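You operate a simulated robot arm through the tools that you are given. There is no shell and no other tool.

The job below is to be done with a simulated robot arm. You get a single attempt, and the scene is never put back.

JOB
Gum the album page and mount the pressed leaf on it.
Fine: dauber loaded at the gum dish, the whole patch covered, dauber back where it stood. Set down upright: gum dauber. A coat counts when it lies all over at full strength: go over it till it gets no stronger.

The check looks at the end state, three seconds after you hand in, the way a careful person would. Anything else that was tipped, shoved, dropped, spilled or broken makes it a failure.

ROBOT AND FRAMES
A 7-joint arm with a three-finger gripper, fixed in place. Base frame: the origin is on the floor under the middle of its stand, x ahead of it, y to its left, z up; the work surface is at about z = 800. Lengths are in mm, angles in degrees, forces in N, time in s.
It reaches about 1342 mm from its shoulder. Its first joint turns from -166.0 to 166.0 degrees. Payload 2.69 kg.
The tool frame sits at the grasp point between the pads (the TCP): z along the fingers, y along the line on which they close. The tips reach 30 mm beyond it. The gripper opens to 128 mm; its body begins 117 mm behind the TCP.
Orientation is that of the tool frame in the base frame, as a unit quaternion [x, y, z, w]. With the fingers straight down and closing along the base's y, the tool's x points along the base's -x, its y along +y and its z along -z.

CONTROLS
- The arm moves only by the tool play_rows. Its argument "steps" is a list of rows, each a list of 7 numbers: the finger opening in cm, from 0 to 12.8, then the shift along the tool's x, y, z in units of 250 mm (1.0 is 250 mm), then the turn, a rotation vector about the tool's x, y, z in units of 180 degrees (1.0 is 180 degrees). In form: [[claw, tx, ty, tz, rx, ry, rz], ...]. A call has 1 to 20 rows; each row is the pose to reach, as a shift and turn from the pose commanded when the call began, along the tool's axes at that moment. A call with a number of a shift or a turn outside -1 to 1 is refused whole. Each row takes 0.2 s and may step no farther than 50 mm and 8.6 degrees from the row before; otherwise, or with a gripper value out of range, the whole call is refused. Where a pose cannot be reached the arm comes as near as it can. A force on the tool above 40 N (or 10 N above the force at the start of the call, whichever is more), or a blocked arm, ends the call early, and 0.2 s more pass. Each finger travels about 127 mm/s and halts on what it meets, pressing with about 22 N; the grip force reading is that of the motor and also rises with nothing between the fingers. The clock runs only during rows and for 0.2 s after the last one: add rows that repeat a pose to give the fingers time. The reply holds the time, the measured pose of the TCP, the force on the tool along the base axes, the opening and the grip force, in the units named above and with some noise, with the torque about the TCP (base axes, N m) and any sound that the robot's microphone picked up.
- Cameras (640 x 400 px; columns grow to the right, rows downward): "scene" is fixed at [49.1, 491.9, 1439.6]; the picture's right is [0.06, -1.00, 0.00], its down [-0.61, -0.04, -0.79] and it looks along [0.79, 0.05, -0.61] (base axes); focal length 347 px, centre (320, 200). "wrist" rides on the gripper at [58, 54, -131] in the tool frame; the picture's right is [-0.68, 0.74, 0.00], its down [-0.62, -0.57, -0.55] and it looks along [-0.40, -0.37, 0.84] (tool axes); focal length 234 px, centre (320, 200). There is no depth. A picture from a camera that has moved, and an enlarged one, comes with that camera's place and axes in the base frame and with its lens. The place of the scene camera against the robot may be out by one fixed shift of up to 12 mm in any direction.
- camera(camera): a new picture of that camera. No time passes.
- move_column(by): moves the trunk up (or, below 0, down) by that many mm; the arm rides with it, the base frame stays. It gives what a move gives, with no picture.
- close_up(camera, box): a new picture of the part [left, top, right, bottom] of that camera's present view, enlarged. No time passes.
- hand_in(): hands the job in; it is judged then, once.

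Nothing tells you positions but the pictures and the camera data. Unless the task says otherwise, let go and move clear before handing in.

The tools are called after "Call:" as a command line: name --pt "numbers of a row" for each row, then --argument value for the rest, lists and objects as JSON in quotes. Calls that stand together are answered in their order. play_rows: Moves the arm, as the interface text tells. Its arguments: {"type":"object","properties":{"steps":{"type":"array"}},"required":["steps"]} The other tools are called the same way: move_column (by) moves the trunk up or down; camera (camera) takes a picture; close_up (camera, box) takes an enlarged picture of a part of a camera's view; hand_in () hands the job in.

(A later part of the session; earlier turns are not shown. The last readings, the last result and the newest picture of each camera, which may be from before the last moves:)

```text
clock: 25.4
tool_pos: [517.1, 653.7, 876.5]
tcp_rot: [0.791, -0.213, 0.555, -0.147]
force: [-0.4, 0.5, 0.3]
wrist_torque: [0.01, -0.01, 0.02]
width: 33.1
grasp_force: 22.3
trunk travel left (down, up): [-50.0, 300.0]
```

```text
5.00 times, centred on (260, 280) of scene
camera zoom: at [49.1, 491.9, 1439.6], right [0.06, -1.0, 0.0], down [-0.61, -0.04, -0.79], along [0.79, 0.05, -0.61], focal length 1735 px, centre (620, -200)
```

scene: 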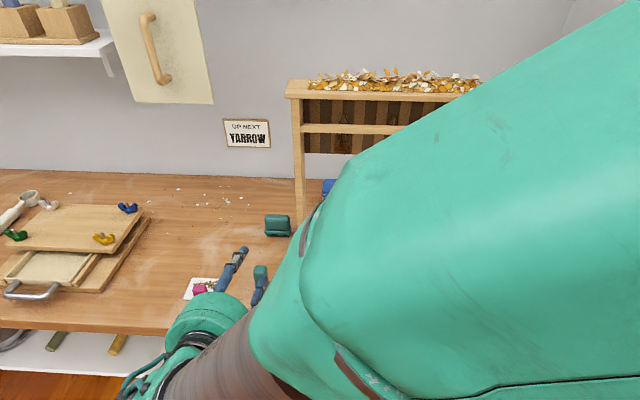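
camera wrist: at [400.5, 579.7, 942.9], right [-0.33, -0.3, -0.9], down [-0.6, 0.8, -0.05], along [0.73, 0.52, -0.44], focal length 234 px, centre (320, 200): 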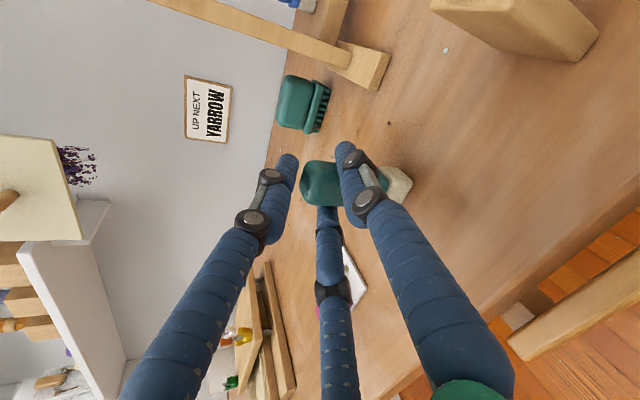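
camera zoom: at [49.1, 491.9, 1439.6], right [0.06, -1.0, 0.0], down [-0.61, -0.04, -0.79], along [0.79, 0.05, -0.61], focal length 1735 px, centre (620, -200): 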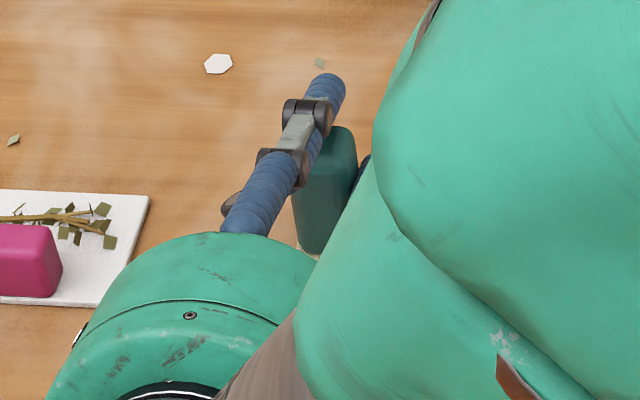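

Gripped at 33 mm with 22 N. I'll note this pose, TCP (517.1, 653.7, 876.5), for returning the dauber. Now I'll lift slowly.

Call:
play_rows --pt "1.5 0.033 -0.019 -0.014 0 0 0" --pt "1.5 0.065 -0.038 -0.027 0 0 0" --pt "1.5 0.13 -0.076 -0.055 0 0 0" --pt "1.5 0.195 -0.113 -0.082 0 0 0"

Call:
camera --camera "wrist"

Call:
close_up --camera "scene" --box '[180, 200, 340, 320]'

```text
clock: 26.4
tool_pos: [516.8, 655.3, 936.4]
tcp_rot: [0.791, -0.212, 0.554, -0.148]
force: [0.0, -0.3, -1.1]
wrist_torque: [0.0, -0.05, -0.04]
width: 32.9
grasp_force: 22.1
trunk travel left (down, up): [-50.0, 300.0]
```

```text
taken
camera wrist: at [400.4, 580.3, 1002.1], right [-0.33, -0.3, -0.9], down [-0.6, 0.8, -0.05], along [0.73, 0.52, -0.44], focal length 234 px, centre (320, 200)
```

wrist: 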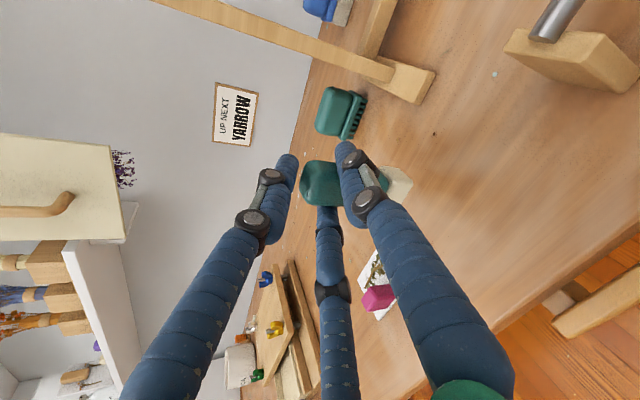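

```text
3.33 times, centred on (260, 260) of scene
camera zoom: at [49.1, 491.9, 1439.6], right [0.06, -1.0, 0.0], down [-0.61, -0.04, -0.79], along [0.79, 0.05, -0.61], focal length 1156 px, centre (520, 0)
```

zoom: 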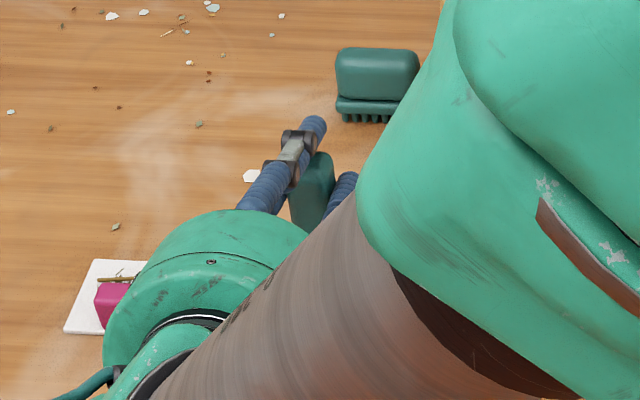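

The dauber came up straight and firm. Next I'll carry it high to the right towards the gum dish, yawing the hand to −60° so the arm isn't cramped near its base and stays clear of the rod.

Call:
play_rows --pt "1.5 0.111 0.111 -0.015 -0.0271 0.0157 0.0114" --pt "1.5 0.223 0.222 -0.03 -0.0542 0.0315 0.0228" --pt "1.5 0.334 0.334 -0.044 -0.0813 0.0472 0.0342" --pt "1.5 0.446 0.445 -0.059 -0.1084 0.063 0.0456" --pt "1.5 0.557 0.556 -0.074 -0.1355 0.0787 0.057"

Call:
camera --camera "wrist"

Call:
camera --camera "scene"

```text
clock: 27.6
tool_pos: [516.9, 465.0, 991.2]
tcp_rot: [0.709, -0.411, 0.574, 0.0]
force: [0.2, 0.0, 0.1]
wrist_torque: [-0.01, 0.01, -0.04]
width: 33.0
grasp_force: 21.6
trunk travel left (down, up): [-50.0, 300.0]
```

```text
taken
camera wrist: at [377.1, 457.8, 1056.6], right [-0.43, -0.1, -0.9], down [-0.12, 0.99, -0.05], along [0.89, 0.09, -0.44], focal length 234 px, centre (320, 200)
```

wrist: 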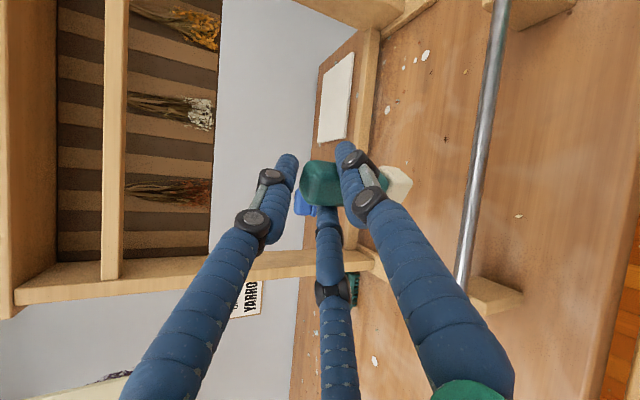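

```text
taken
```

scene: 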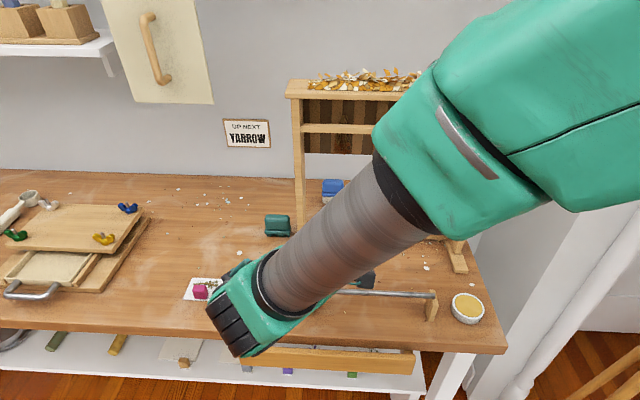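

This pose works, and the wrist camera now sees the page, the rack and the rod. I'll enlarge it to measure the rack opening.

Call:
close_up --camera "wrist" --box '[280, 0, 480, 160]'

Call:
close_up --camera "wrist" --box '[0, 0, 240, 320]'

Call:
close_up --camera "wrist" --box '[300, 180, 540, 340]'

```text
2.50 times, centred on (380, 80) of wrist
camera zoom: at [377.1, 457.8, 1056.6], right [-0.43, -0.1, -0.9], down [-0.12, 0.99, -0.05], along [0.89, 0.09, -0.44], focal length 585 px, centre (170, 500)
```

zoom: 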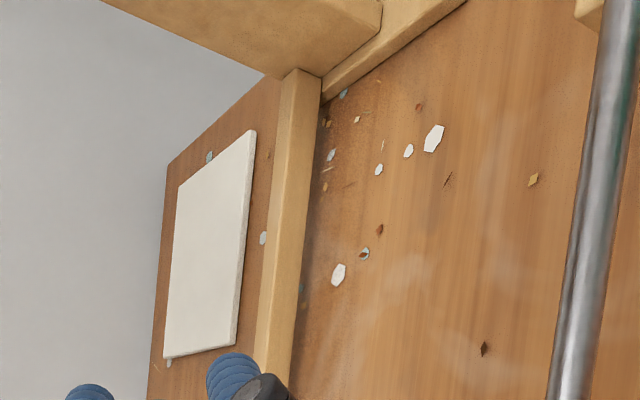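

```text
1.25 times, centred on (120, 160) of wrist
camera zoom: at [377.1, 457.8, 1056.6], right [-0.43, -0.1, -0.9], down [-0.12, 0.99, -0.05], along [0.89, 0.09, -0.44], focal length 293 px, centre (570, 250)
```

zoom: 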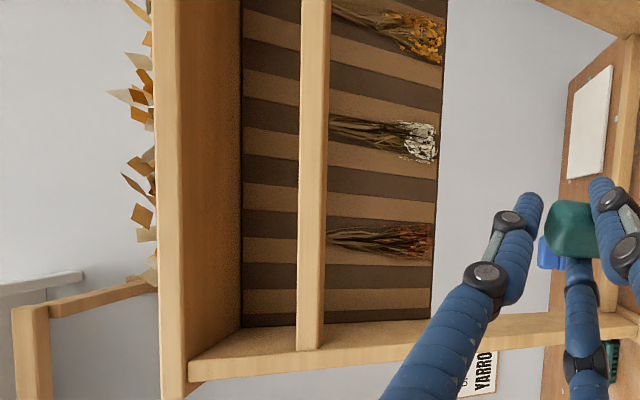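

```text
2.50 times, centred on (420, 260) of wrist
camera zoom: at [377.1, 457.8, 1056.6], right [-0.43, -0.1, -0.9], down [-0.12, 0.99, -0.05], along [0.89, 0.09, -0.44], focal length 585 px, centre (70, 50)
```

zoom: 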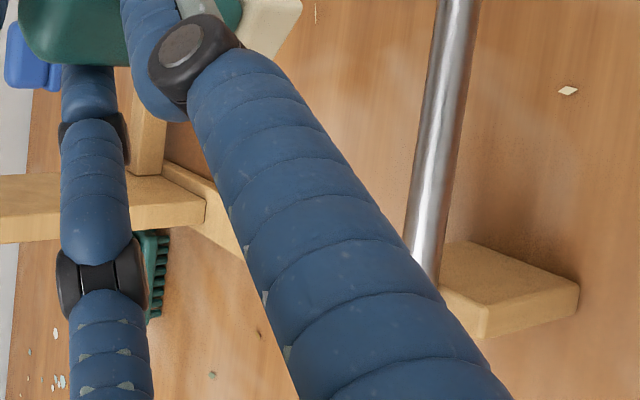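

The opening is confirmed: bar top about z 822, board bottom about z 1048, right post inner face y ≈ 207. The page spans x 800–933 and y 194–364. Now I'll go on to above the gum dish with yaw −60.

Call:
play_rows --pt "1.5 0.09 0.11 0.062 -0.0226 0.0131 0.0095" --pt "1.5 0.18 0.221 0.125 -0.0452 0.0262 0.0191" --pt "1.5 0.27 0.331 0.187 -0.0679 0.0394 0.0286" --pt "1.5 0.361 0.441 0.249 -0.0905 0.0525 0.0381" --pt "1.5 0.451 0.552 0.312 -0.1131 0.0656 0.0477" --pt "1.5 0.541 0.662 0.374 -0.1357 0.0787 0.0572"

Call:
camera --camera "wrist"

Call:
camera --camera "scene"

```text
clock: 29.0
tool_pos: [497.4, 231.2, 991.1]
tcp_rot: [-0.577, 0.581, -0.554, -0.15]
force: [0.0, 0.2, 0.0]
wrist_torque: [-0.01, -0.02, -0.01]
width: 33.1
grasp_force: 21.6
trunk travel left (down, up): [-50.0, 300.0]
```

```text
taken
camera wrist: at [373.3, 295.3, 1057.2], right [-0.42, 0.13, -0.9], down [0.39, 0.92, -0.05], along [0.82, -0.37, -0.44], focal length 234 px, centre (320, 200)
```

wrist: 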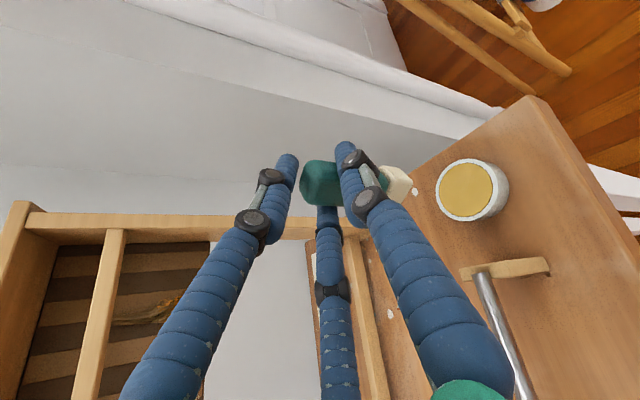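

```text
taken
```

scene: 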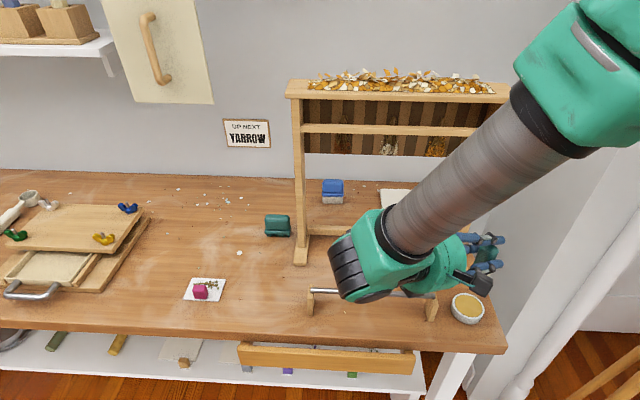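

The gum dish is in view beside the held dauber. I'll enlarge both.

Call:
close_up --camera "wrist" --box '[420, 140, 560, 240]'

Call:
close_up --camera "wrist" --box '[260, 120, 440, 260]'

Call:
close_up --camera "scene" --box '[420, 210, 520, 340]'

```text
4.00 times, centred on (490, 190) of wrist
camera zoom: at [373.3, 295.3, 1057.2], right [-0.42, 0.13, -0.9], down [0.39, 0.92, -0.05], along [0.82, -0.37, -0.44], focal length 937 px, centre (-360, 240)
```

zoom: 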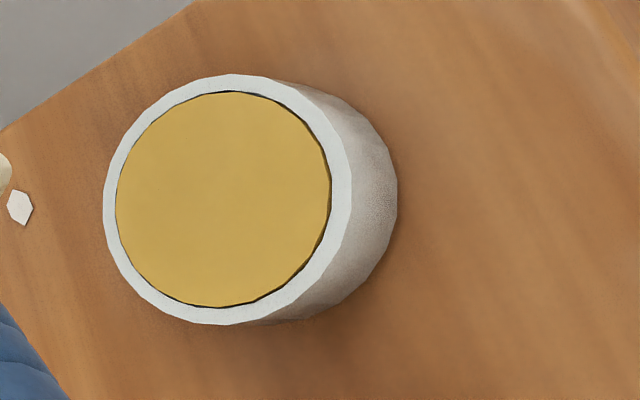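

```text
2.86 times, centred on (350, 190) of wrist
camera zoom: at [373.3, 295.3, 1057.2], right [-0.42, 0.13, -0.9], down [0.39, 0.92, -0.05], along [0.82, -0.37, -0.44], focal length 669 px, centre (234, 229)
```

zoom: 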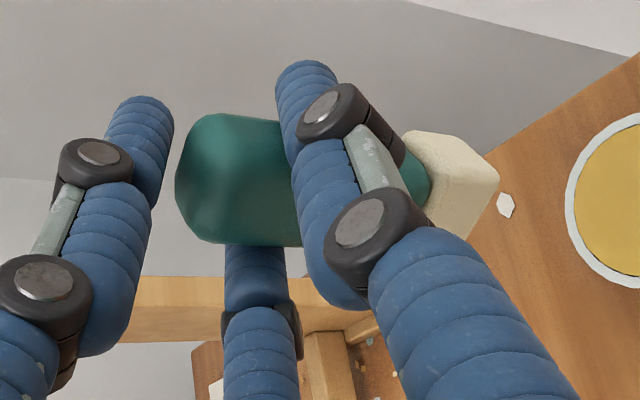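

```text
3.08 times, centred on (470, 275) of scene
camera zoom: at [49.1, 491.9, 1439.6], right [0.06, -1.0, 0.0], down [-0.61, -0.04, -0.79], along [0.79, 0.05, -0.61], focal length 1068 px, centre (-142, -31)
```

zoom: 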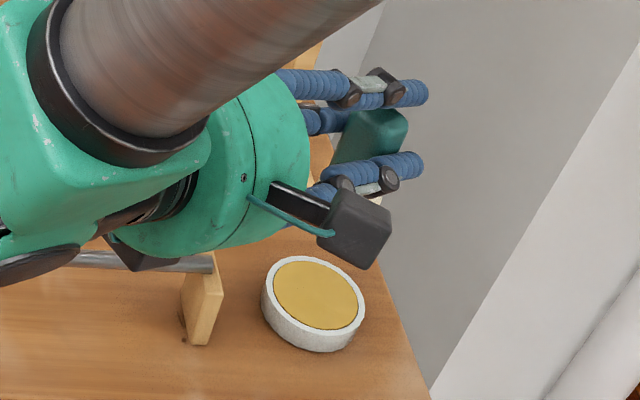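

The dish centre is at about (500, 216) with the gum surface near z ≈ 819, and the pad centre sits about 12 mm ahead of the TCP. I'll centre the pad over the dish and descend to just above it.

Call:
play_rows --pt "1.5 -0.06 0.04 0.028 0 0 0" --pt "1.5 -0.12 0.08 0.056 0 0 0" --pt "1.5 -0.18 0.12 0.084 0 0 0" --pt "1.5 -0.233 0.156 0.11 0 0 0"

Call:
close_up --camera "wrist" --box '[260, 100, 460, 260]'

Call:
close_up --camera "scene" --box '[400, 230, 520, 340]'

```text
clock: 30.0
tool_pos: [494.6, 228.0, 916.7]
tcp_rot: [-0.578, 0.58, -0.555, -0.149]
force: [-1.2, -0.1, -0.3]
wrist_torque: [0.04, 0.02, 0.03]
width: 32.9
grasp_force: 22.3
trunk travel left (down, up): [-50.0, 300.0]
```

```text
2.50 times, centred on (360, 180) of wrist
camera zoom: at [370.1, 291.3, 982.2], right [-0.42, 0.13, -0.9], down [0.39, 0.92, -0.05], along [0.82, -0.37, -0.44], focal length 585 px, centre (220, 250)
```

zoom: 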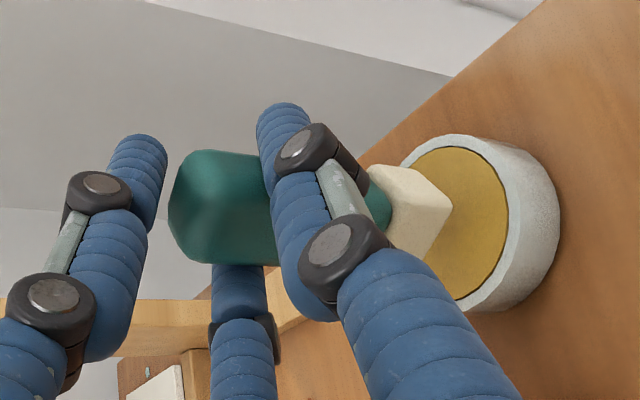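

```text
3.64 times, centred on (460, 285) of scene
camera zoom: at [49.1, 491.9, 1439.6], right [0.06, -1.0, 0.0], down [-0.61, -0.04, -0.79], along [0.79, 0.05, -0.61], focal length 1262 px, centre (-189, -109)
```

zoom: 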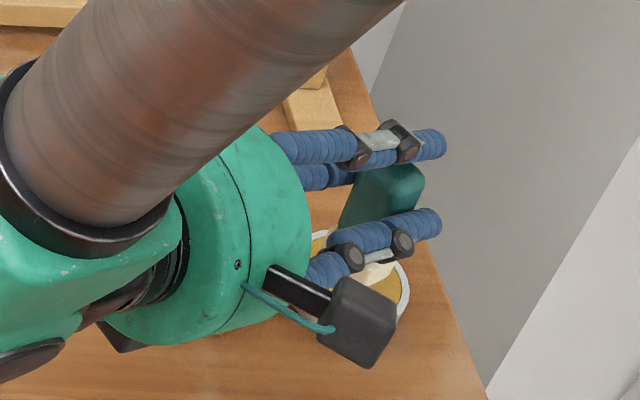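

Call:
close_up --camera "wrist" --box '[350, 130, 450, 230]'

```text
4.00 times, centred on (400, 180) of wrist
camera zoom: at [370.1, 291.3, 982.2], right [-0.42, 0.13, -0.9], down [0.39, 0.92, -0.05], along [0.82, -0.37, -0.44], focal length 937 px, centre (0, 280)
```

zoom: 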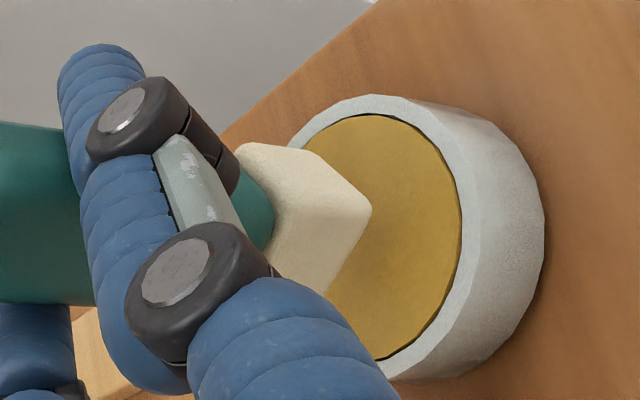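

The pad is over the gum. I'll lower gently until it touches the surface, watching the force.

Call:
play_rows --pt "1.5 -0.0261 0.0151 0.0109 0 0 0" --pt "1.5 -0.0489 0.0283 0.0205 0 0 0" --pt "1.5 -0.0619 0.0358 0.0259 0 0 0" --pt "1.5 -0.0717 0.0415 0.03 0 0 0" --pt "1.5 -0.0717 0.0415 0.03 0 0 0"

Call:
close_up --camera "wrist" --box '[330, 110, 450, 230]'

```text
clock: 31.2
tool_pos: [494.8, 228.5, 897.2]
tcp_rot: [-0.576, 0.581, -0.556, -0.148]
force: [-2.3, -1.0, 15.8]
wrist_torque: [-0.24, 0.02, -0.07]
width: 33.2
grasp_force: 21.7
trunk travel left (down, up): [-50.0, 300.0]
stopped in row 5: the force on the tool passed its limit at 41 N (the readings are from after the stop); the commanded pose is now the measured one
```

```text
3.33 times, centred on (390, 170) of wrist
camera zoom: at [370.5, 291.6, 962.8], right [-0.42, 0.13, -0.9], down [0.39, 0.92, -0.05], along [0.82, -0.37, -0.43], focal length 781 px, centre (87, 300)
```

zoom: 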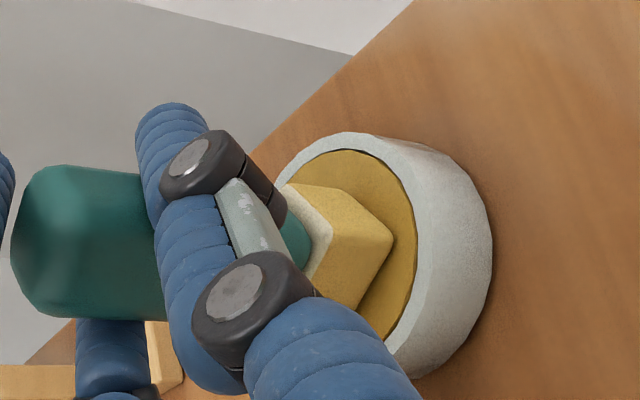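

The pad turned yellow on contact with the gum, so the dauber is loaded, and I now know the contact height. I'll lift straight up.

Call:
play_rows --pt "1.5 0.033 -0.019 -0.014 0 0 0" --pt "1.5 0.098 -0.057 -0.041 0 0 0" --pt "1.5 0.195 -0.113 -0.082 0 0 0" --pt "1.5 0.26 -0.151 -0.109 0 0 0"

Call:
close_up --camera "wrist" --box '[260, 100, 500, 260]'

Call:
close_up --camera "scene" --box '[400, 200, 520, 340]'

```text
clock: 32.2
tool_pos: [494.6, 229.5, 976.3]
tcp_rot: [-0.577, 0.58, -0.556, -0.148]
force: [0.6, -0.6, -1.4]
wrist_torque: [0.01, -0.01, -0.05]
width: 33.1
grasp_force: 22.0
trunk travel left (down, up): [-50.0, 300.0]
```

```text
2.50 times, centred on (380, 180) of wrist
camera zoom: at [370.7, 292.1, 1042.3], right [-0.42, 0.13, -0.9], down [0.39, 0.92, -0.05], along [0.82, -0.37, -0.44], focal length 585 px, centre (170, 250)
```

zoom: 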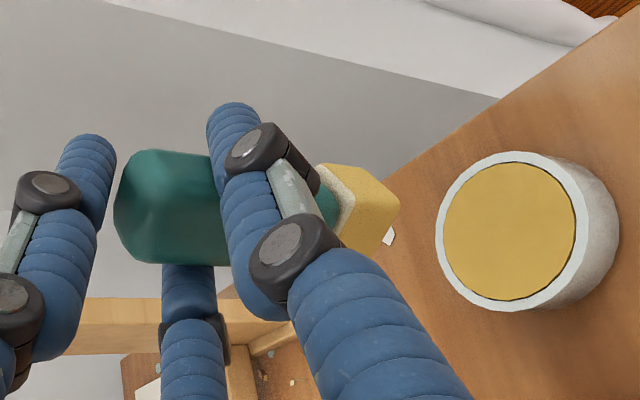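

```text
2.86 times, centred on (460, 270) of scene
camera zoom: at [49.1, 491.9, 1439.6], right [0.06, -1.0, 0.0], down [-0.61, -0.04, -0.79], along [0.79, 0.05, -0.61], focal length 991 px, centre (-80, 0)
```

zoom: 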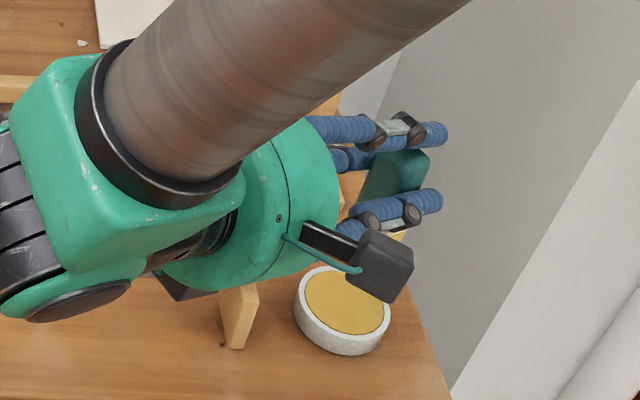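

The pad is loaded and the dish hasn't moved. Next I'll go to a staging point in front of the rack opening, with yaw about −35.

Call:
play_rows --pt "1.5 -0.088 -0.097 -0.015 0.0226 -0.0131 -0.0095" --pt "1.5 -0.176 -0.195 -0.03 0.0452 -0.0262 -0.019" --pt "1.5 -0.265 -0.292 -0.045 0.0679 -0.0392 -0.0284" --pt "1.5 -0.353 -0.39 -0.06 0.0905 -0.0523 -0.0379" --pt "1.5 -0.441 -0.487 -0.075 0.1131 -0.0654 -0.0474"

Call:
camera --camera "wrist"

Call:
camera --camera "scene"

```text
clock: 33.4
tool_pos: [620.2, 332.5, 951.4]
tcp_rot: [0.689, -0.44, 0.575, 0.024]
force: [0.1, -0.4, -0.2]
wrist_torque: [0.01, 0.0, -0.02]
width: 33.1
grasp_force: 22.1
trunk travel left (down, up): [-50.0, 300.0]
```

```text
taken
camera wrist: at [480.7, 338.2, 1016.4], right [-0.43, -0.06, -0.9], down [-0.03, 1.0, -0.05], along [0.9, 0.01, -0.44], focal length 234 px, centre (320, 200)
```

wrist: 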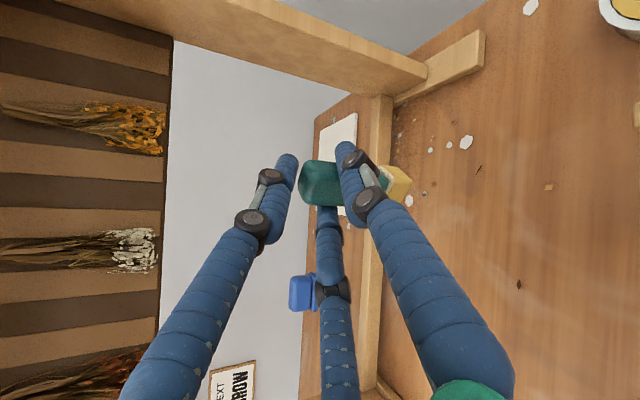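

```text
taken
```

scene: 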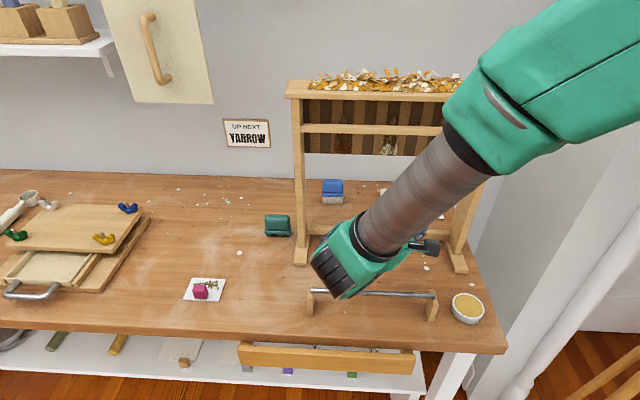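

Everything clears here. I'll enter the opening with the pad well above the bar, and check the view once the pad is past it.

Call:
play_rows --pt "1.5 -0.014 -0.07 0.143 0 0 0" --pt "1.5 -0.028 -0.14 0.286 0 0 0" --pt "1.5 -0.042 -0.211 0.428 0 0 0" --pt "1.5 -0.056 -0.281 0.571 0 0 0"

Call:
camera --camera "wrist"

Call:
camera --camera "scene"

```text
clock: 34.4
tool_pos: [775.8, 306.3, 924.6]
tcp_rot: [0.688, -0.442, 0.574, 0.025]
force: [-0.1, -0.2, -1.1]
wrist_torque: [0.02, 0.0, 0.03]
width: 32.9
grasp_force: 22.4
trunk travel left (down, up): [-50.0, 300.0]
```

```text
taken
camera wrist: at [636.1, 311.8, 990.1], right [-0.43, -0.06, -0.9], down [-0.03, 1.0, -0.05], along [0.9, 0.01, -0.44], focal length 234 px, centre (320, 200)
```

wrist: 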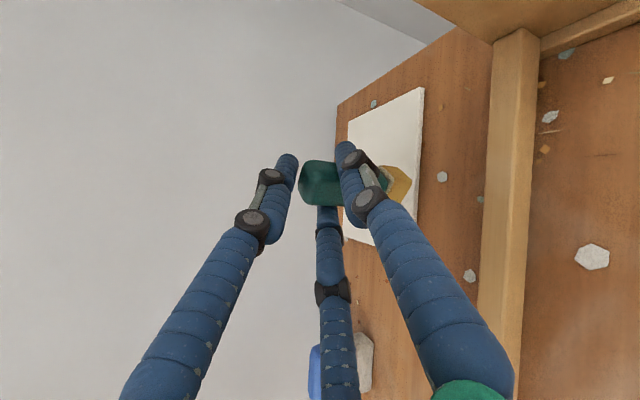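

```text
taken
```

scene: 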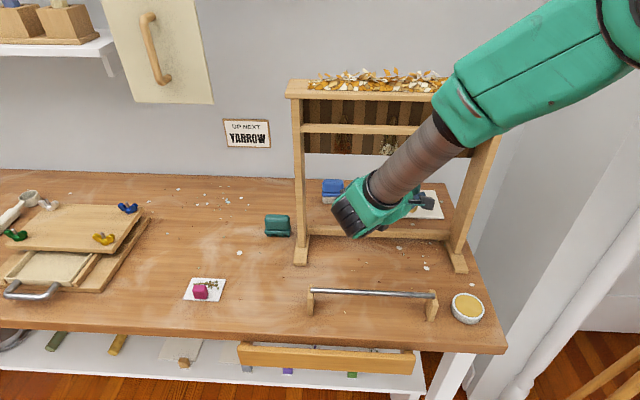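

The pad is past the bar and the page is visible ahead. I'll enlarge it to locate the edges.

Call:
close_up --camera "wrist" --box '[300, 70, 500, 260]'

Call:
close_up --camera "scene" --box '[320, 60, 520, 260]'

```text
2.11 times, centred on (400, 165) of wrist
camera zoom: at [636.1, 311.8, 990.1], right [-0.43, -0.06, -0.9], down [-0.03, 1.0, -0.05], along [0.9, 0.01, -0.44], focal length 493 px, centre (152, 274)
```

zoom: 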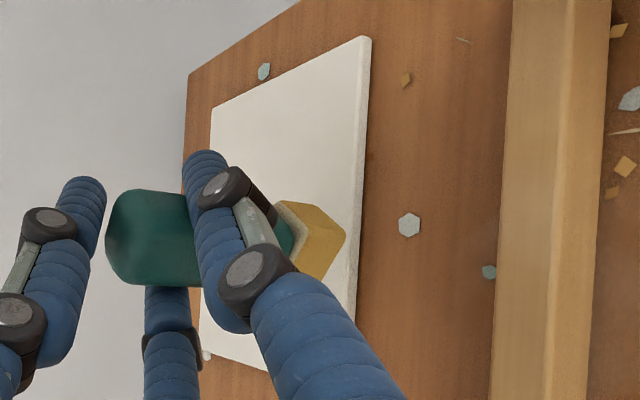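

```text
2.00 times, centred on (420, 160) of scene
camera zoom: at [49.1, 491.9, 1439.6], right [0.06, -1.0, 0.0], down [-0.61, -0.04, -0.79], along [0.79, 0.05, -0.61], focal length 694 px, centre (120, 280)
```

zoom: 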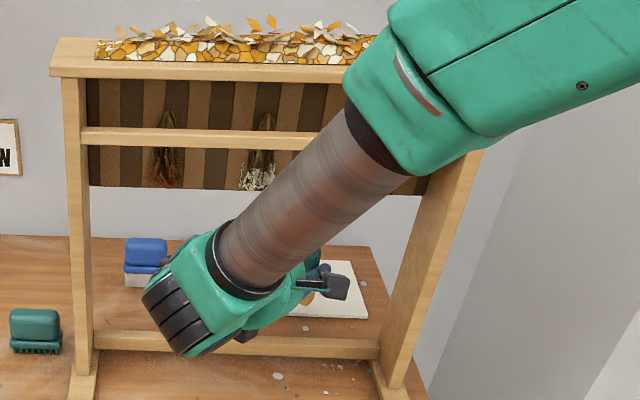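

The page measures x 803–935 and y 194–365, and it's about 6 mm thick. I'll move over it and hover about 10 mm above.

Call:
play_rows --pt "1.5 -0.04 -0.043 0.07 0 0 0" --pt "1.5 -0.1 -0.086 0.12 0 0 0" --pt "1.5 -0.161 -0.129 0.166 0 0 0"

Call:
close_up --camera "wrist" --box '[260, 40, 500, 280]'

```text
clock: 35.2
tool_pos: [830.4, 328.3, 892.8]
tcp_rot: [0.688, -0.442, 0.575, 0.026]
force: [-0.1, -1.1, -0.4]
wrist_torque: [0.02, -0.01, 0.07]
width: 33.1
grasp_force: 21.7
trunk travel left (down, up): [-50.0, 300.0]
```

```text
1.67 times, centred on (380, 160) of wrist
camera zoom: at [691.0, 332.8, 958.4], right [-0.43, -0.06, -0.9], down [-0.03, 1.0, -0.05], along [0.9, 0.01, -0.44], focal length 390 px, centre (220, 267)
```

zoom: 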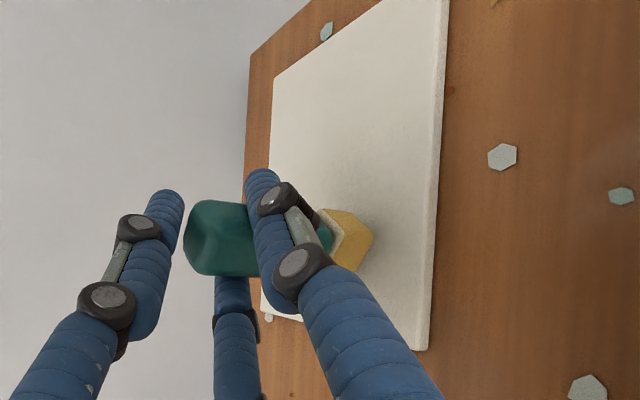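

Hovering correctly. Now I'll lower gently to touch the page and read the force.

Call:
play_rows --pt "1.5 -0.0221 0.0129 0.0092 0 0 0" --pt "1.5 -0.0287 0.0166 0.0119 0 0 0" --pt "1.5 -0.0313 0.0182 0.0129 0 0 0" --pt "1.5 -0.0326 0.0189 0.0135 0 0 0"

```text
clock: 36.2
tool_pos: [830.7, 329.1, 884.0]
tcp_rot: [0.689, -0.441, 0.575, 0.024]
force: [-0.2, -0.9, 4.3]
wrist_torque: [-0.03, -0.01, -0.02]
width: 32.9
grasp_force: 21.5
trunk travel left (down, up): [-50.0, 300.0]
```

Light contact at about 4 N. I'll try a short 20 mm slide and check that the page stays put and takes gum.

Call:
play_rows --pt "1.5 0.0232 0.0244 0.0216 0 0 0" --pt "1.5 0.0463 0.0489 0.0431 0 0 0"

Call:
close_up --camera "wrist" --box '[260, 40, 500, 280]'

Call:
close_up --camera "scene" --box '[370, 170, 470, 240]'

```text
clock: 36.8
tool_pos: [829.2, 308.0, 883.7]
tcp_rot: [0.689, -0.441, 0.575, 0.025]
force: [-0.3, 0.0, 6.5]
wrist_torque: [-0.07, -0.11, 0.01]
width: 32.8
grasp_force: 22.2
trunk travel left (down, up): [-50.0, 300.0]
```

```text
1.67 times, centred on (380, 160) of wrist
camera zoom: at [690.3, 313.7, 948.9], right [-0.43, -0.06, -0.9], down [-0.03, 1.0, -0.05], along [0.9, 0.01, -0.43], focal length 390 px, centre (220, 267)
```

zoom: 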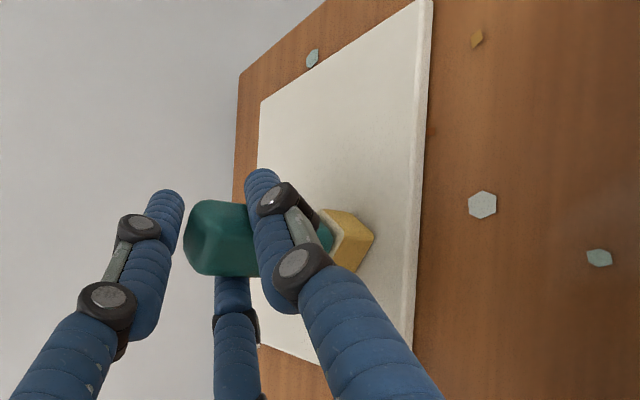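

```text
5.71 times, centred on (420, 205) of scene
camera zoom: at [49.1, 491.9, 1439.6], right [0.06, -1.0, 0.0], down [-0.61, -0.04, -0.79], along [0.79, 0.05, -0.61], focal length 1983 px, centre (-251, 171)
```

zoom: 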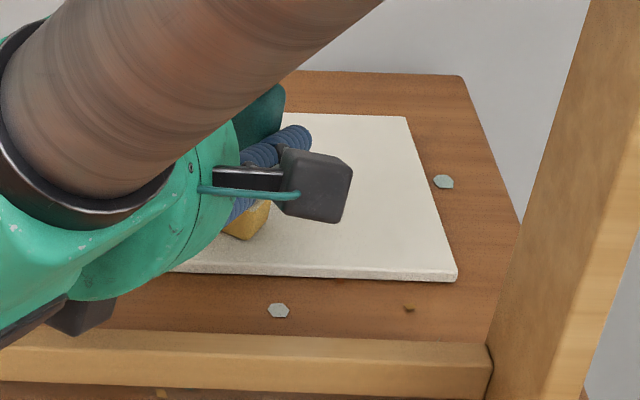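

The page hasn't moved and the lateral forces are tiny. I'll extend the stroke to the right and look at the trail.

Call:
play_rows --pt "1.5 0.0405 0.0428 0.0377 0 0 0" --pt "1.5 0.081 0.0855 0.0755 0 0 0" --pt "1.5 0.1215 0.1283 0.1132 0 0 0" --pt "1.5 0.162 0.171 0.151 0 0 0"

Call:
close_up --camera "wrist" --box '[220, 40, 500, 320]'

Call:
close_up --camera "scene" --box '[370, 170, 470, 240]'

```text
clock: 37.8
tool_pos: [828.9, 238.5, 883.9]
tcp_rot: [0.688, -0.442, 0.575, 0.025]
force: [0.7, -2.1, 9.0]
wrist_torque: [-0.22, -0.17, -0.04]
width: 33.0
grasp_force: 22.3
trunk travel left (down, up): [-50.0, 300.0]
```

```text
1.43 times, centred on (360, 180) of wrist
camera zoom: at [689.7, 243.2, 948.8], right [-0.43, -0.06, -0.9], down [-0.03, 1.0, -0.05], along [0.9, 0.01, -0.43], focal length 334 px, centre (263, 229)
```

zoom: 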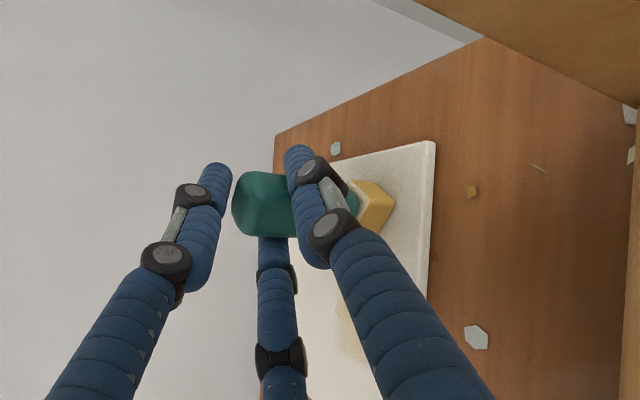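

```text
5.71 times, centred on (420, 205) of scene
camera zoom: at [49.1, 491.9, 1439.6], right [0.06, -1.0, 0.0], down [-0.61, -0.04, -0.79], along [0.79, 0.05, -0.61], focal length 1983 px, centre (-251, 171)
```

zoom: 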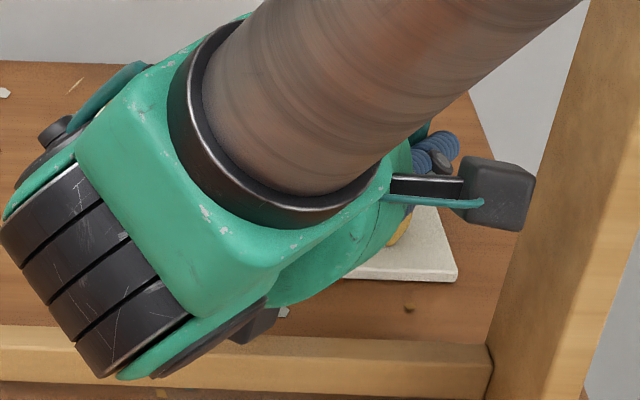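

A faint yellow trail shows, so the gum is going on and builds up with passes. For the right strip I'll turn the hand to −45° so it stays clear of the right post, and sweep there first, stopping after a few strokes to check.

Call:
play_rows --pt "1.5 0.0025 -0.0214 0.0355 -0.0226 0.0131 0.0095" --pt "1.5 -0.0021 -0.0827 0.1092 -0.0443 0.0256 0.0185" --pt "1.5 -0.006 -0.1363 0.1737 -0.0443 0.0256 0.0185" --pt "1.5 0.0264 -0.1021 0.2041 -0.0443 0.0256 0.0185" --pt "1.5 0.0307 -0.0434 0.1335 -0.0443 0.0256 0.0185" --pt "1.5 0.0356 0.023 0.0536 -0.0443 0.0256 0.0185" --pt "1.5 0.0405 0.0893 -0.0263 -0.0443 0.0256 0.0185"

Call:
close_up --camera "wrist" --box '[220, 40, 540, 320]'

Call:
close_up --camera "scene" --box '[340, 150, 500, 270]'

```text
clock: 39.4
tool_pos: [809.2, 223.1, 884.0]
tcp_rot: [0.649, -0.498, 0.571, 0.073]
force: [-3.1, 1.7, 8.1]
wrist_torque: [-0.04, 0.16, -0.09]
width: 33.0
grasp_force: 21.6
trunk travel left (down, up): [-50.0, 300.0]
```

```text
1.43 times, centred on (380, 180) of wrist
camera zoom: at [672.2, 250.9, 948.9], right [-0.44, 0.02, -0.9], down [0.14, 0.99, -0.05], along [0.89, -0.15, -0.44], focal length 334 px, centre (234, 229)
```

zoom: 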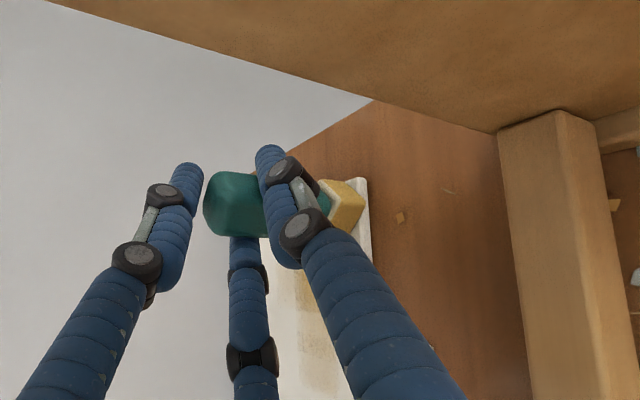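

```text
3.33 times, centred on (420, 210) of scene
camera zoom: at [49.1, 491.9, 1439.6], right [0.06, -1.0, 0.0], down [-0.61, -0.04, -0.79], along [0.79, 0.05, -0.61], focal length 1156 px, centre (-13, 167)
```

zoom: 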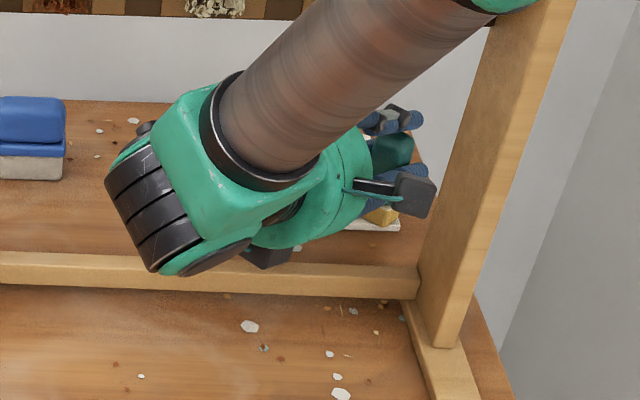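

No contact with the post and the coat is building. I'll continue sweeping the right strip with overlapping strokes.

Call:
play_rows --pt "1.5 0.0294 0.0395 0.0157 0 0 0" --pt "1.5 0.0165 -0.0347 0.0875 0 0 0" --pt "1.5 0.0009 -0.1138 0.1593 0 0 0" --pt "1.5 -0.0148 -0.193 0.2311 0 0 0" --pt "1.5 -0.0581 -0.2333 0.1833 0 0 0" --pt "1.5 -0.0436 -0.16 0.1168 0 0 0" --pt "1.5 -0.0285 -0.0838 0.0476 0 0 0" --pt "1.5 -0.0134 -0.0076 -0.0215 0 0 0" --pt "1.5 0.021 0.0346 0.0024 0 0 0" --pt "1.5 0.003 -0.0465 0.0716 0 0 0" --pt "1.5 -0.0126 -0.1256 0.1434 0 0 0" --pt "1.5 -0.0283 -0.2048 0.2152 0 0 0" --pt "1.5 -0.0822 -0.252 0.1513 0 0 0" --pt "1.5 -0.0665 -0.1728 0.0795 0 0 0" --pt "1.5 -0.0509 -0.0937 0.0077 0 0 0" --pt "1.5 -0.0358 -0.0175 -0.0615 0 0 0" --pt "1.5 0.0024 0.0159 -0.0163 0 0 0" --pt "1.5 -0.0127 -0.0603 0.0529 0 0 0" --pt "1.5 -0.0283 -0.1394 0.1247 0 0 0" --pt "1.5 -0.0428 -0.2127 0.1912 0 0 0"

Call:
close_up --camera "wrist" --box '[220, 40, 540, 320]'

Call:
close_up --camera "scene" --box '[340, 150, 500, 270]'

```text
clock: 43.6
tool_pos: [881.2, 223.3, 882.2]
tcp_rot: [0.649, -0.499, 0.57, 0.073]
force: [1.1, -0.4, 2.2]
wrist_torque: [-0.01, -0.1, 0.04]
width: 32.8
grasp_force: 22.2
trunk travel left (down, up): [-50.0, 300.0]
```

```text
1.43 times, centred on (380, 180) of wrist
camera zoom: at [745.0, 251.1, 949.1], right [-0.44, 0.02, -0.9], down [0.14, 0.99, -0.05], along [0.89, -0.14, -0.44], focal length 334 px, centre (234, 229)
```

zoom: 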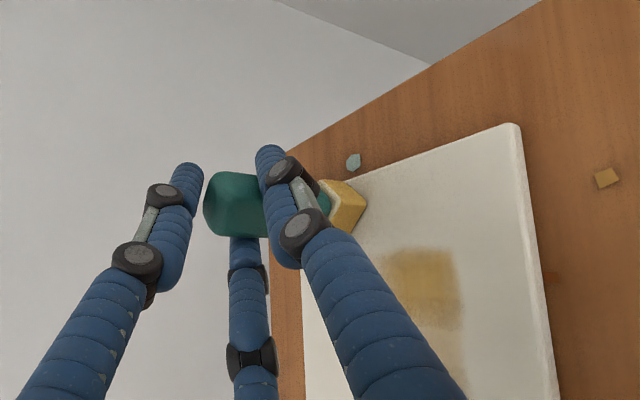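

```text
3.33 times, centred on (420, 210) of scene
camera zoom: at [49.1, 491.9, 1439.6], right [0.06, -1.0, 0.0], down [-0.61, -0.04, -0.79], along [0.79, 0.05, -0.61], focal length 1156 px, centre (-13, 167)
```

zoom: 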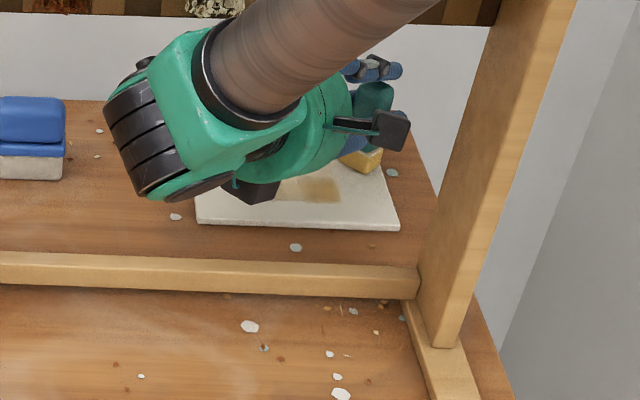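

The gum only takes inside a sharply bounded area in the middle of the page, so the patch is smaller than the page. I'll enlarge it to find its edges.

Call:
close_up --camera "wrist" --box '[340, 130, 520, 320]'

Call:
close_up --camera "scene" --box '[390, 185, 460, 235]'

```text
2.11 times, centred on (430, 225) of wrist
camera zoom: at [745.0, 251.1, 949.1], right [-0.44, 0.02, -0.9], down [0.14, 0.99, -0.05], along [0.89, -0.14, -0.44], focal length 493 px, centre (88, 147)
```

zoom: 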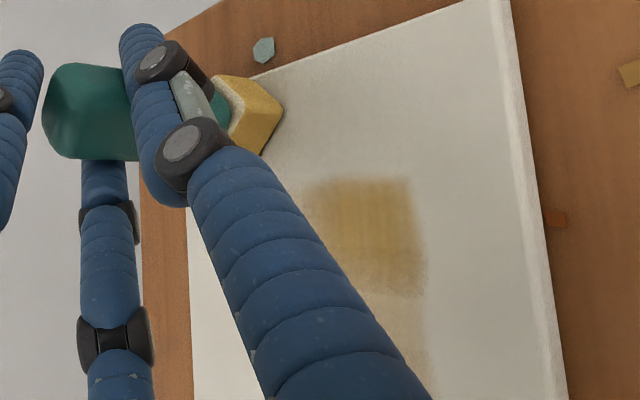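

```text
8.00 times, centred on (425, 210) of scene
camera zoom: at [49.1, 491.9, 1439.6], right [0.06, -1.0, 0.0], down [-0.61, -0.04, -0.79], along [0.79, 0.05, -0.61], focal length 2776 px, centre (-520, 120)
```

zoom: 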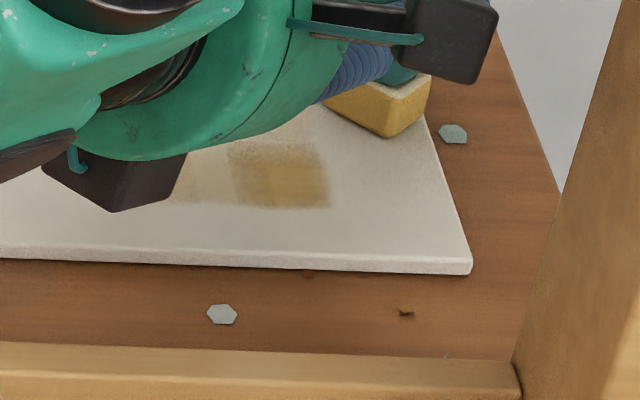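

The patch corner sits at about (829, 241). By symmetry about the page centre the patch should span x 829–909 and y 240–320. I'll turn back to −32° and sweep it with overlapping strokes.

Call:
play_rows --pt "1.5 -0.0393 -0.0481 -0.0219 0.0294 -0.017 -0.0123" --pt "1.5 -0.0839 -0.1041 -0.0511 0.0588 -0.034 -0.0246" --pt "1.5 -0.1513 -0.1632 -0.1309 0.0588 -0.034 -0.0246" --pt "1.5 -0.2188 -0.2222 -0.2107 0.0588 -0.034 -0.0246" --pt "1.5 -0.2458 -0.2458 -0.2427 0.0588 -0.034 -0.0246" --pt "1.5 -0.2326 -0.1979 -0.2772 0.0588 -0.034 -0.0246" --pt "1.5 -0.1651 -0.1389 -0.1974 0.0588 -0.034 -0.0246" --pt "1.5 -0.0977 -0.0798 -0.1176 0.0588 -0.034 -0.0246" --pt "1.5 -0.0527 -0.0405 -0.0644 0.0588 -0.034 -0.0246" --pt "1.5 -0.044 0.0035 -0.1043 0.0588 -0.034 -0.0246" --pt "1.5 -0.1115 -0.0555 -0.1841 0.0588 -0.034 -0.0246" --pt "1.5 -0.1789 -0.1145 -0.2639 0.0588 -0.034 -0.0246" --pt "1.5 -0.2284 -0.1578 -0.3225 0.0588 -0.034 -0.0246" --pt "1.5 -0.2152 -0.11 -0.357 0.0588 -0.034 -0.0246" --pt "1.5 -0.1477 -0.051 -0.2772 0.0588 -0.034 -0.0246" --pt "1.5 -0.0803 0.0081 -0.1974 0.0588 -0.034 -0.0246" --pt "1.5 -0.0353 0.0474 -0.1442 0.0588 -0.034 -0.0246" --pt "1.5 -0.0266 0.0914 -0.1841 0.0588 -0.034 -0.0246" --pt "1.5 -0.0941 0.0324 -0.2639 0.0588 -0.034 -0.0246" --pt "1.5 -0.1615 -0.0266 -0.3437 0.0588 -0.034 -0.0246"

Call:
close_up --camera "wrist" --box '[220, 20, 540, 300]'

Call:
close_up --camera "scene" --box '[340, 150, 500, 270]'

```text
clock: 47.8
tool_pos: [835.8, 307.2, 883.5]
tcp_rot: [0.701, -0.421, 0.576, 0.007]
force: [-0.9, 3.7, 11.5]
wrist_torque: [0.22, -0.05, 0.01]
width: 33.2
grasp_force: 21.8
trunk travel left (down, up): [-50.0, 300.0]
```

```text
1.43 times, centred on (380, 160) of wrist
camera zoom: at [695.3, 304.1, 948.7], right [-0.43, -0.08, -0.9], down [-0.09, 0.99, -0.05], along [0.9, 0.06, -0.43], focal length 334 px, centre (234, 257)
```

zoom: 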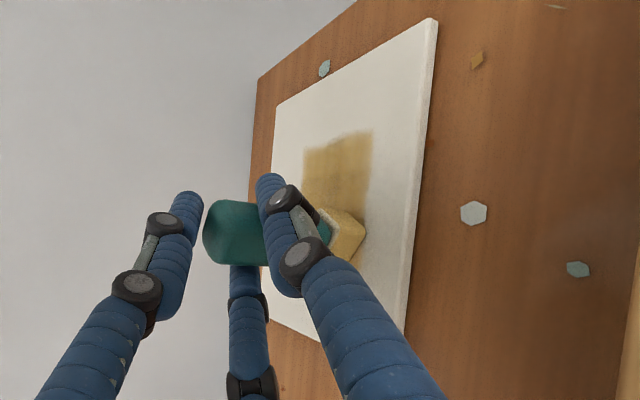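

```text
3.33 times, centred on (420, 210) of scene
camera zoom: at [49.1, 491.9, 1439.6], right [0.06, -1.0, 0.0], down [-0.61, -0.04, -0.79], along [0.79, 0.05, -0.61], focal length 1156 px, centre (-13, 167)
```

zoom: 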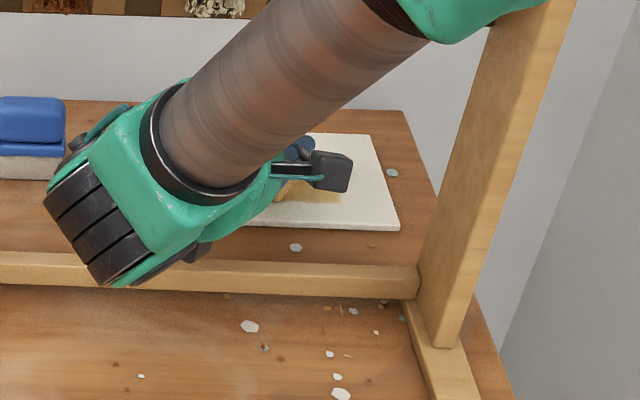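

Call:
close_up --camera "wrist" --box '[320, 60, 440, 180]'

Call:
close_up --camera "wrist" --box '[240, 160, 380, 300]'

```text
3.33 times, centred on (380, 120) of wrist
camera zoom: at [695.3, 304.1, 948.7], right [-0.43, -0.08, -0.9], down [-0.09, 0.99, -0.05], along [0.9, 0.06, -0.43], focal length 781 px, centre (120, 467)
```

zoom: 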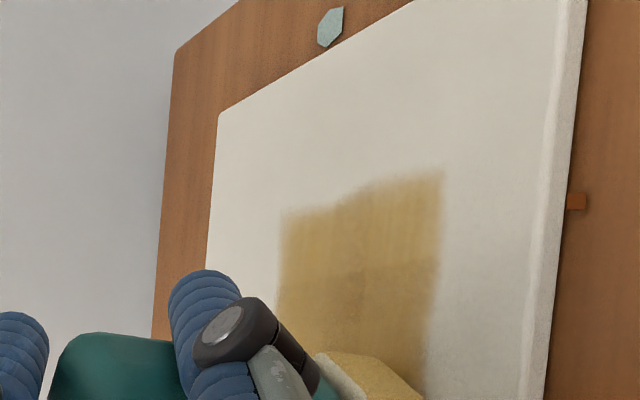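

```text
2.86 times, centred on (310, 230) of wrist
camera zoom: at [695.3, 304.1, 948.7], right [-0.43, -0.08, -0.9], down [-0.09, 0.99, -0.05], along [0.9, 0.06, -0.43], focal length 669 px, centre (349, 114)
```

zoom: 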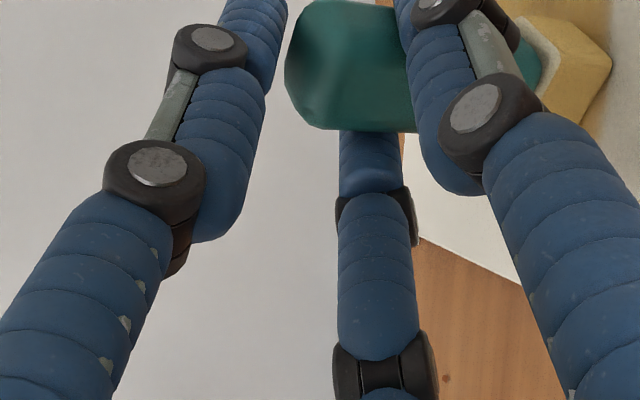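

The patch matches the leaf card's footprint: 60 × 80 mm, at x ≈ 830–890 and y ≈ 239–319, centre about (860, 279). I'll make a full pass over it with overlap at the edges.

Call:
play_rows --pt "1.5 -0.049 -0.0547 -0.0417 0 0 0" --pt "1.5 -0.0483 -0.0187 -0.0897 0 0 0" --pt "1.5 0.0214 0.0591 -0.0304 0 0 0" --pt "1.5 0.091 0.1368 0.0289 0 0 0" --pt "1.5 0.1514 0.2041 0.0803 0 0 0" --pt "1.5 0.1507 0.1681 0.1283 0 0 0" --pt "1.5 0.0857 0.0956 0.0729 0 0 0" --pt "1.5 0.016 0.0179 0.0136 0 0 0" --pt "1.5 -0.0513 -0.0572 -0.0437 0 0 0" --pt "1.5 -0.052 -0.0932 0.0043 0 0 0" --pt "1.5 0.0153 -0.0181 0.0616 0 0 0" --pt "1.5 0.085 0.0596 0.1209 0 0 0" --pt "1.5 0.15 0.1321 0.1763 0 0 0" --pt "1.5 0.1493 0.0961 0.2243 0 0 0" --pt "1.5 0.0843 0.0236 0.1689 0 0 0" --pt "1.5 0.0146 -0.0541 0.1096 0 0 0" --pt "1.5 -0.0527 -0.1292 0.0523 0 0 0" --pt "1.5 -0.0534 -0.1652 0.1003 0 0 0" --pt "1.5 0.0139 -0.0901 0.1576 0 0 0" --pt "1.5 0.0836 -0.0124 0.2169 0 0 0"

Call:
close_up --camera "wrist" --box '[260, 60, 540, 340]'

Call:
close_up --camera "scene" --box '[340, 150, 500, 270]'

```text
clock: 52.0
tool_pos: [879.6, 269.9, 884.0]
tcp_rot: [0.701, -0.42, 0.576, 0.009]
force: [0.4, -0.2, 5.2]
wrist_torque: [-0.2, -0.13, -0.09]
width: 33.2
grasp_force: 22.4
trunk travel left (down, up): [-50.0, 300.0]
```

```text
1.43 times, centred on (400, 200) of wrist
camera zoom: at [740.9, 266.6, 948.8], right [-0.43, -0.08, -0.9], down [-0.09, 0.99, -0.05], along [0.9, 0.06, -0.44], focal length 334 px, centre (206, 200)
```

zoom: 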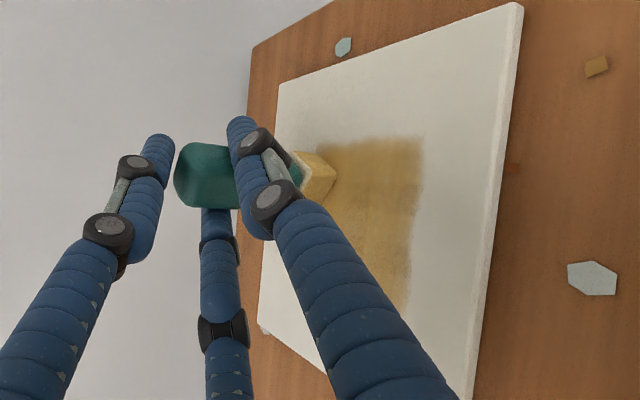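

```text
3.33 times, centred on (420, 210) of scene
camera zoom: at [49.1, 491.9, 1439.6], right [0.06, -1.0, 0.0], down [-0.61, -0.04, -0.79], along [0.79, 0.05, -0.61], focal length 1156 px, centre (-13, 167)
```

zoom: 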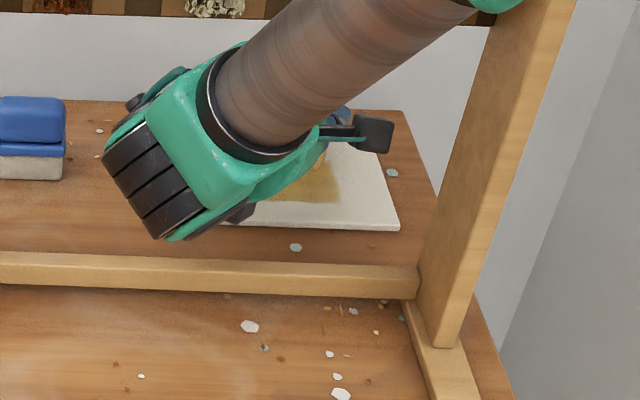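

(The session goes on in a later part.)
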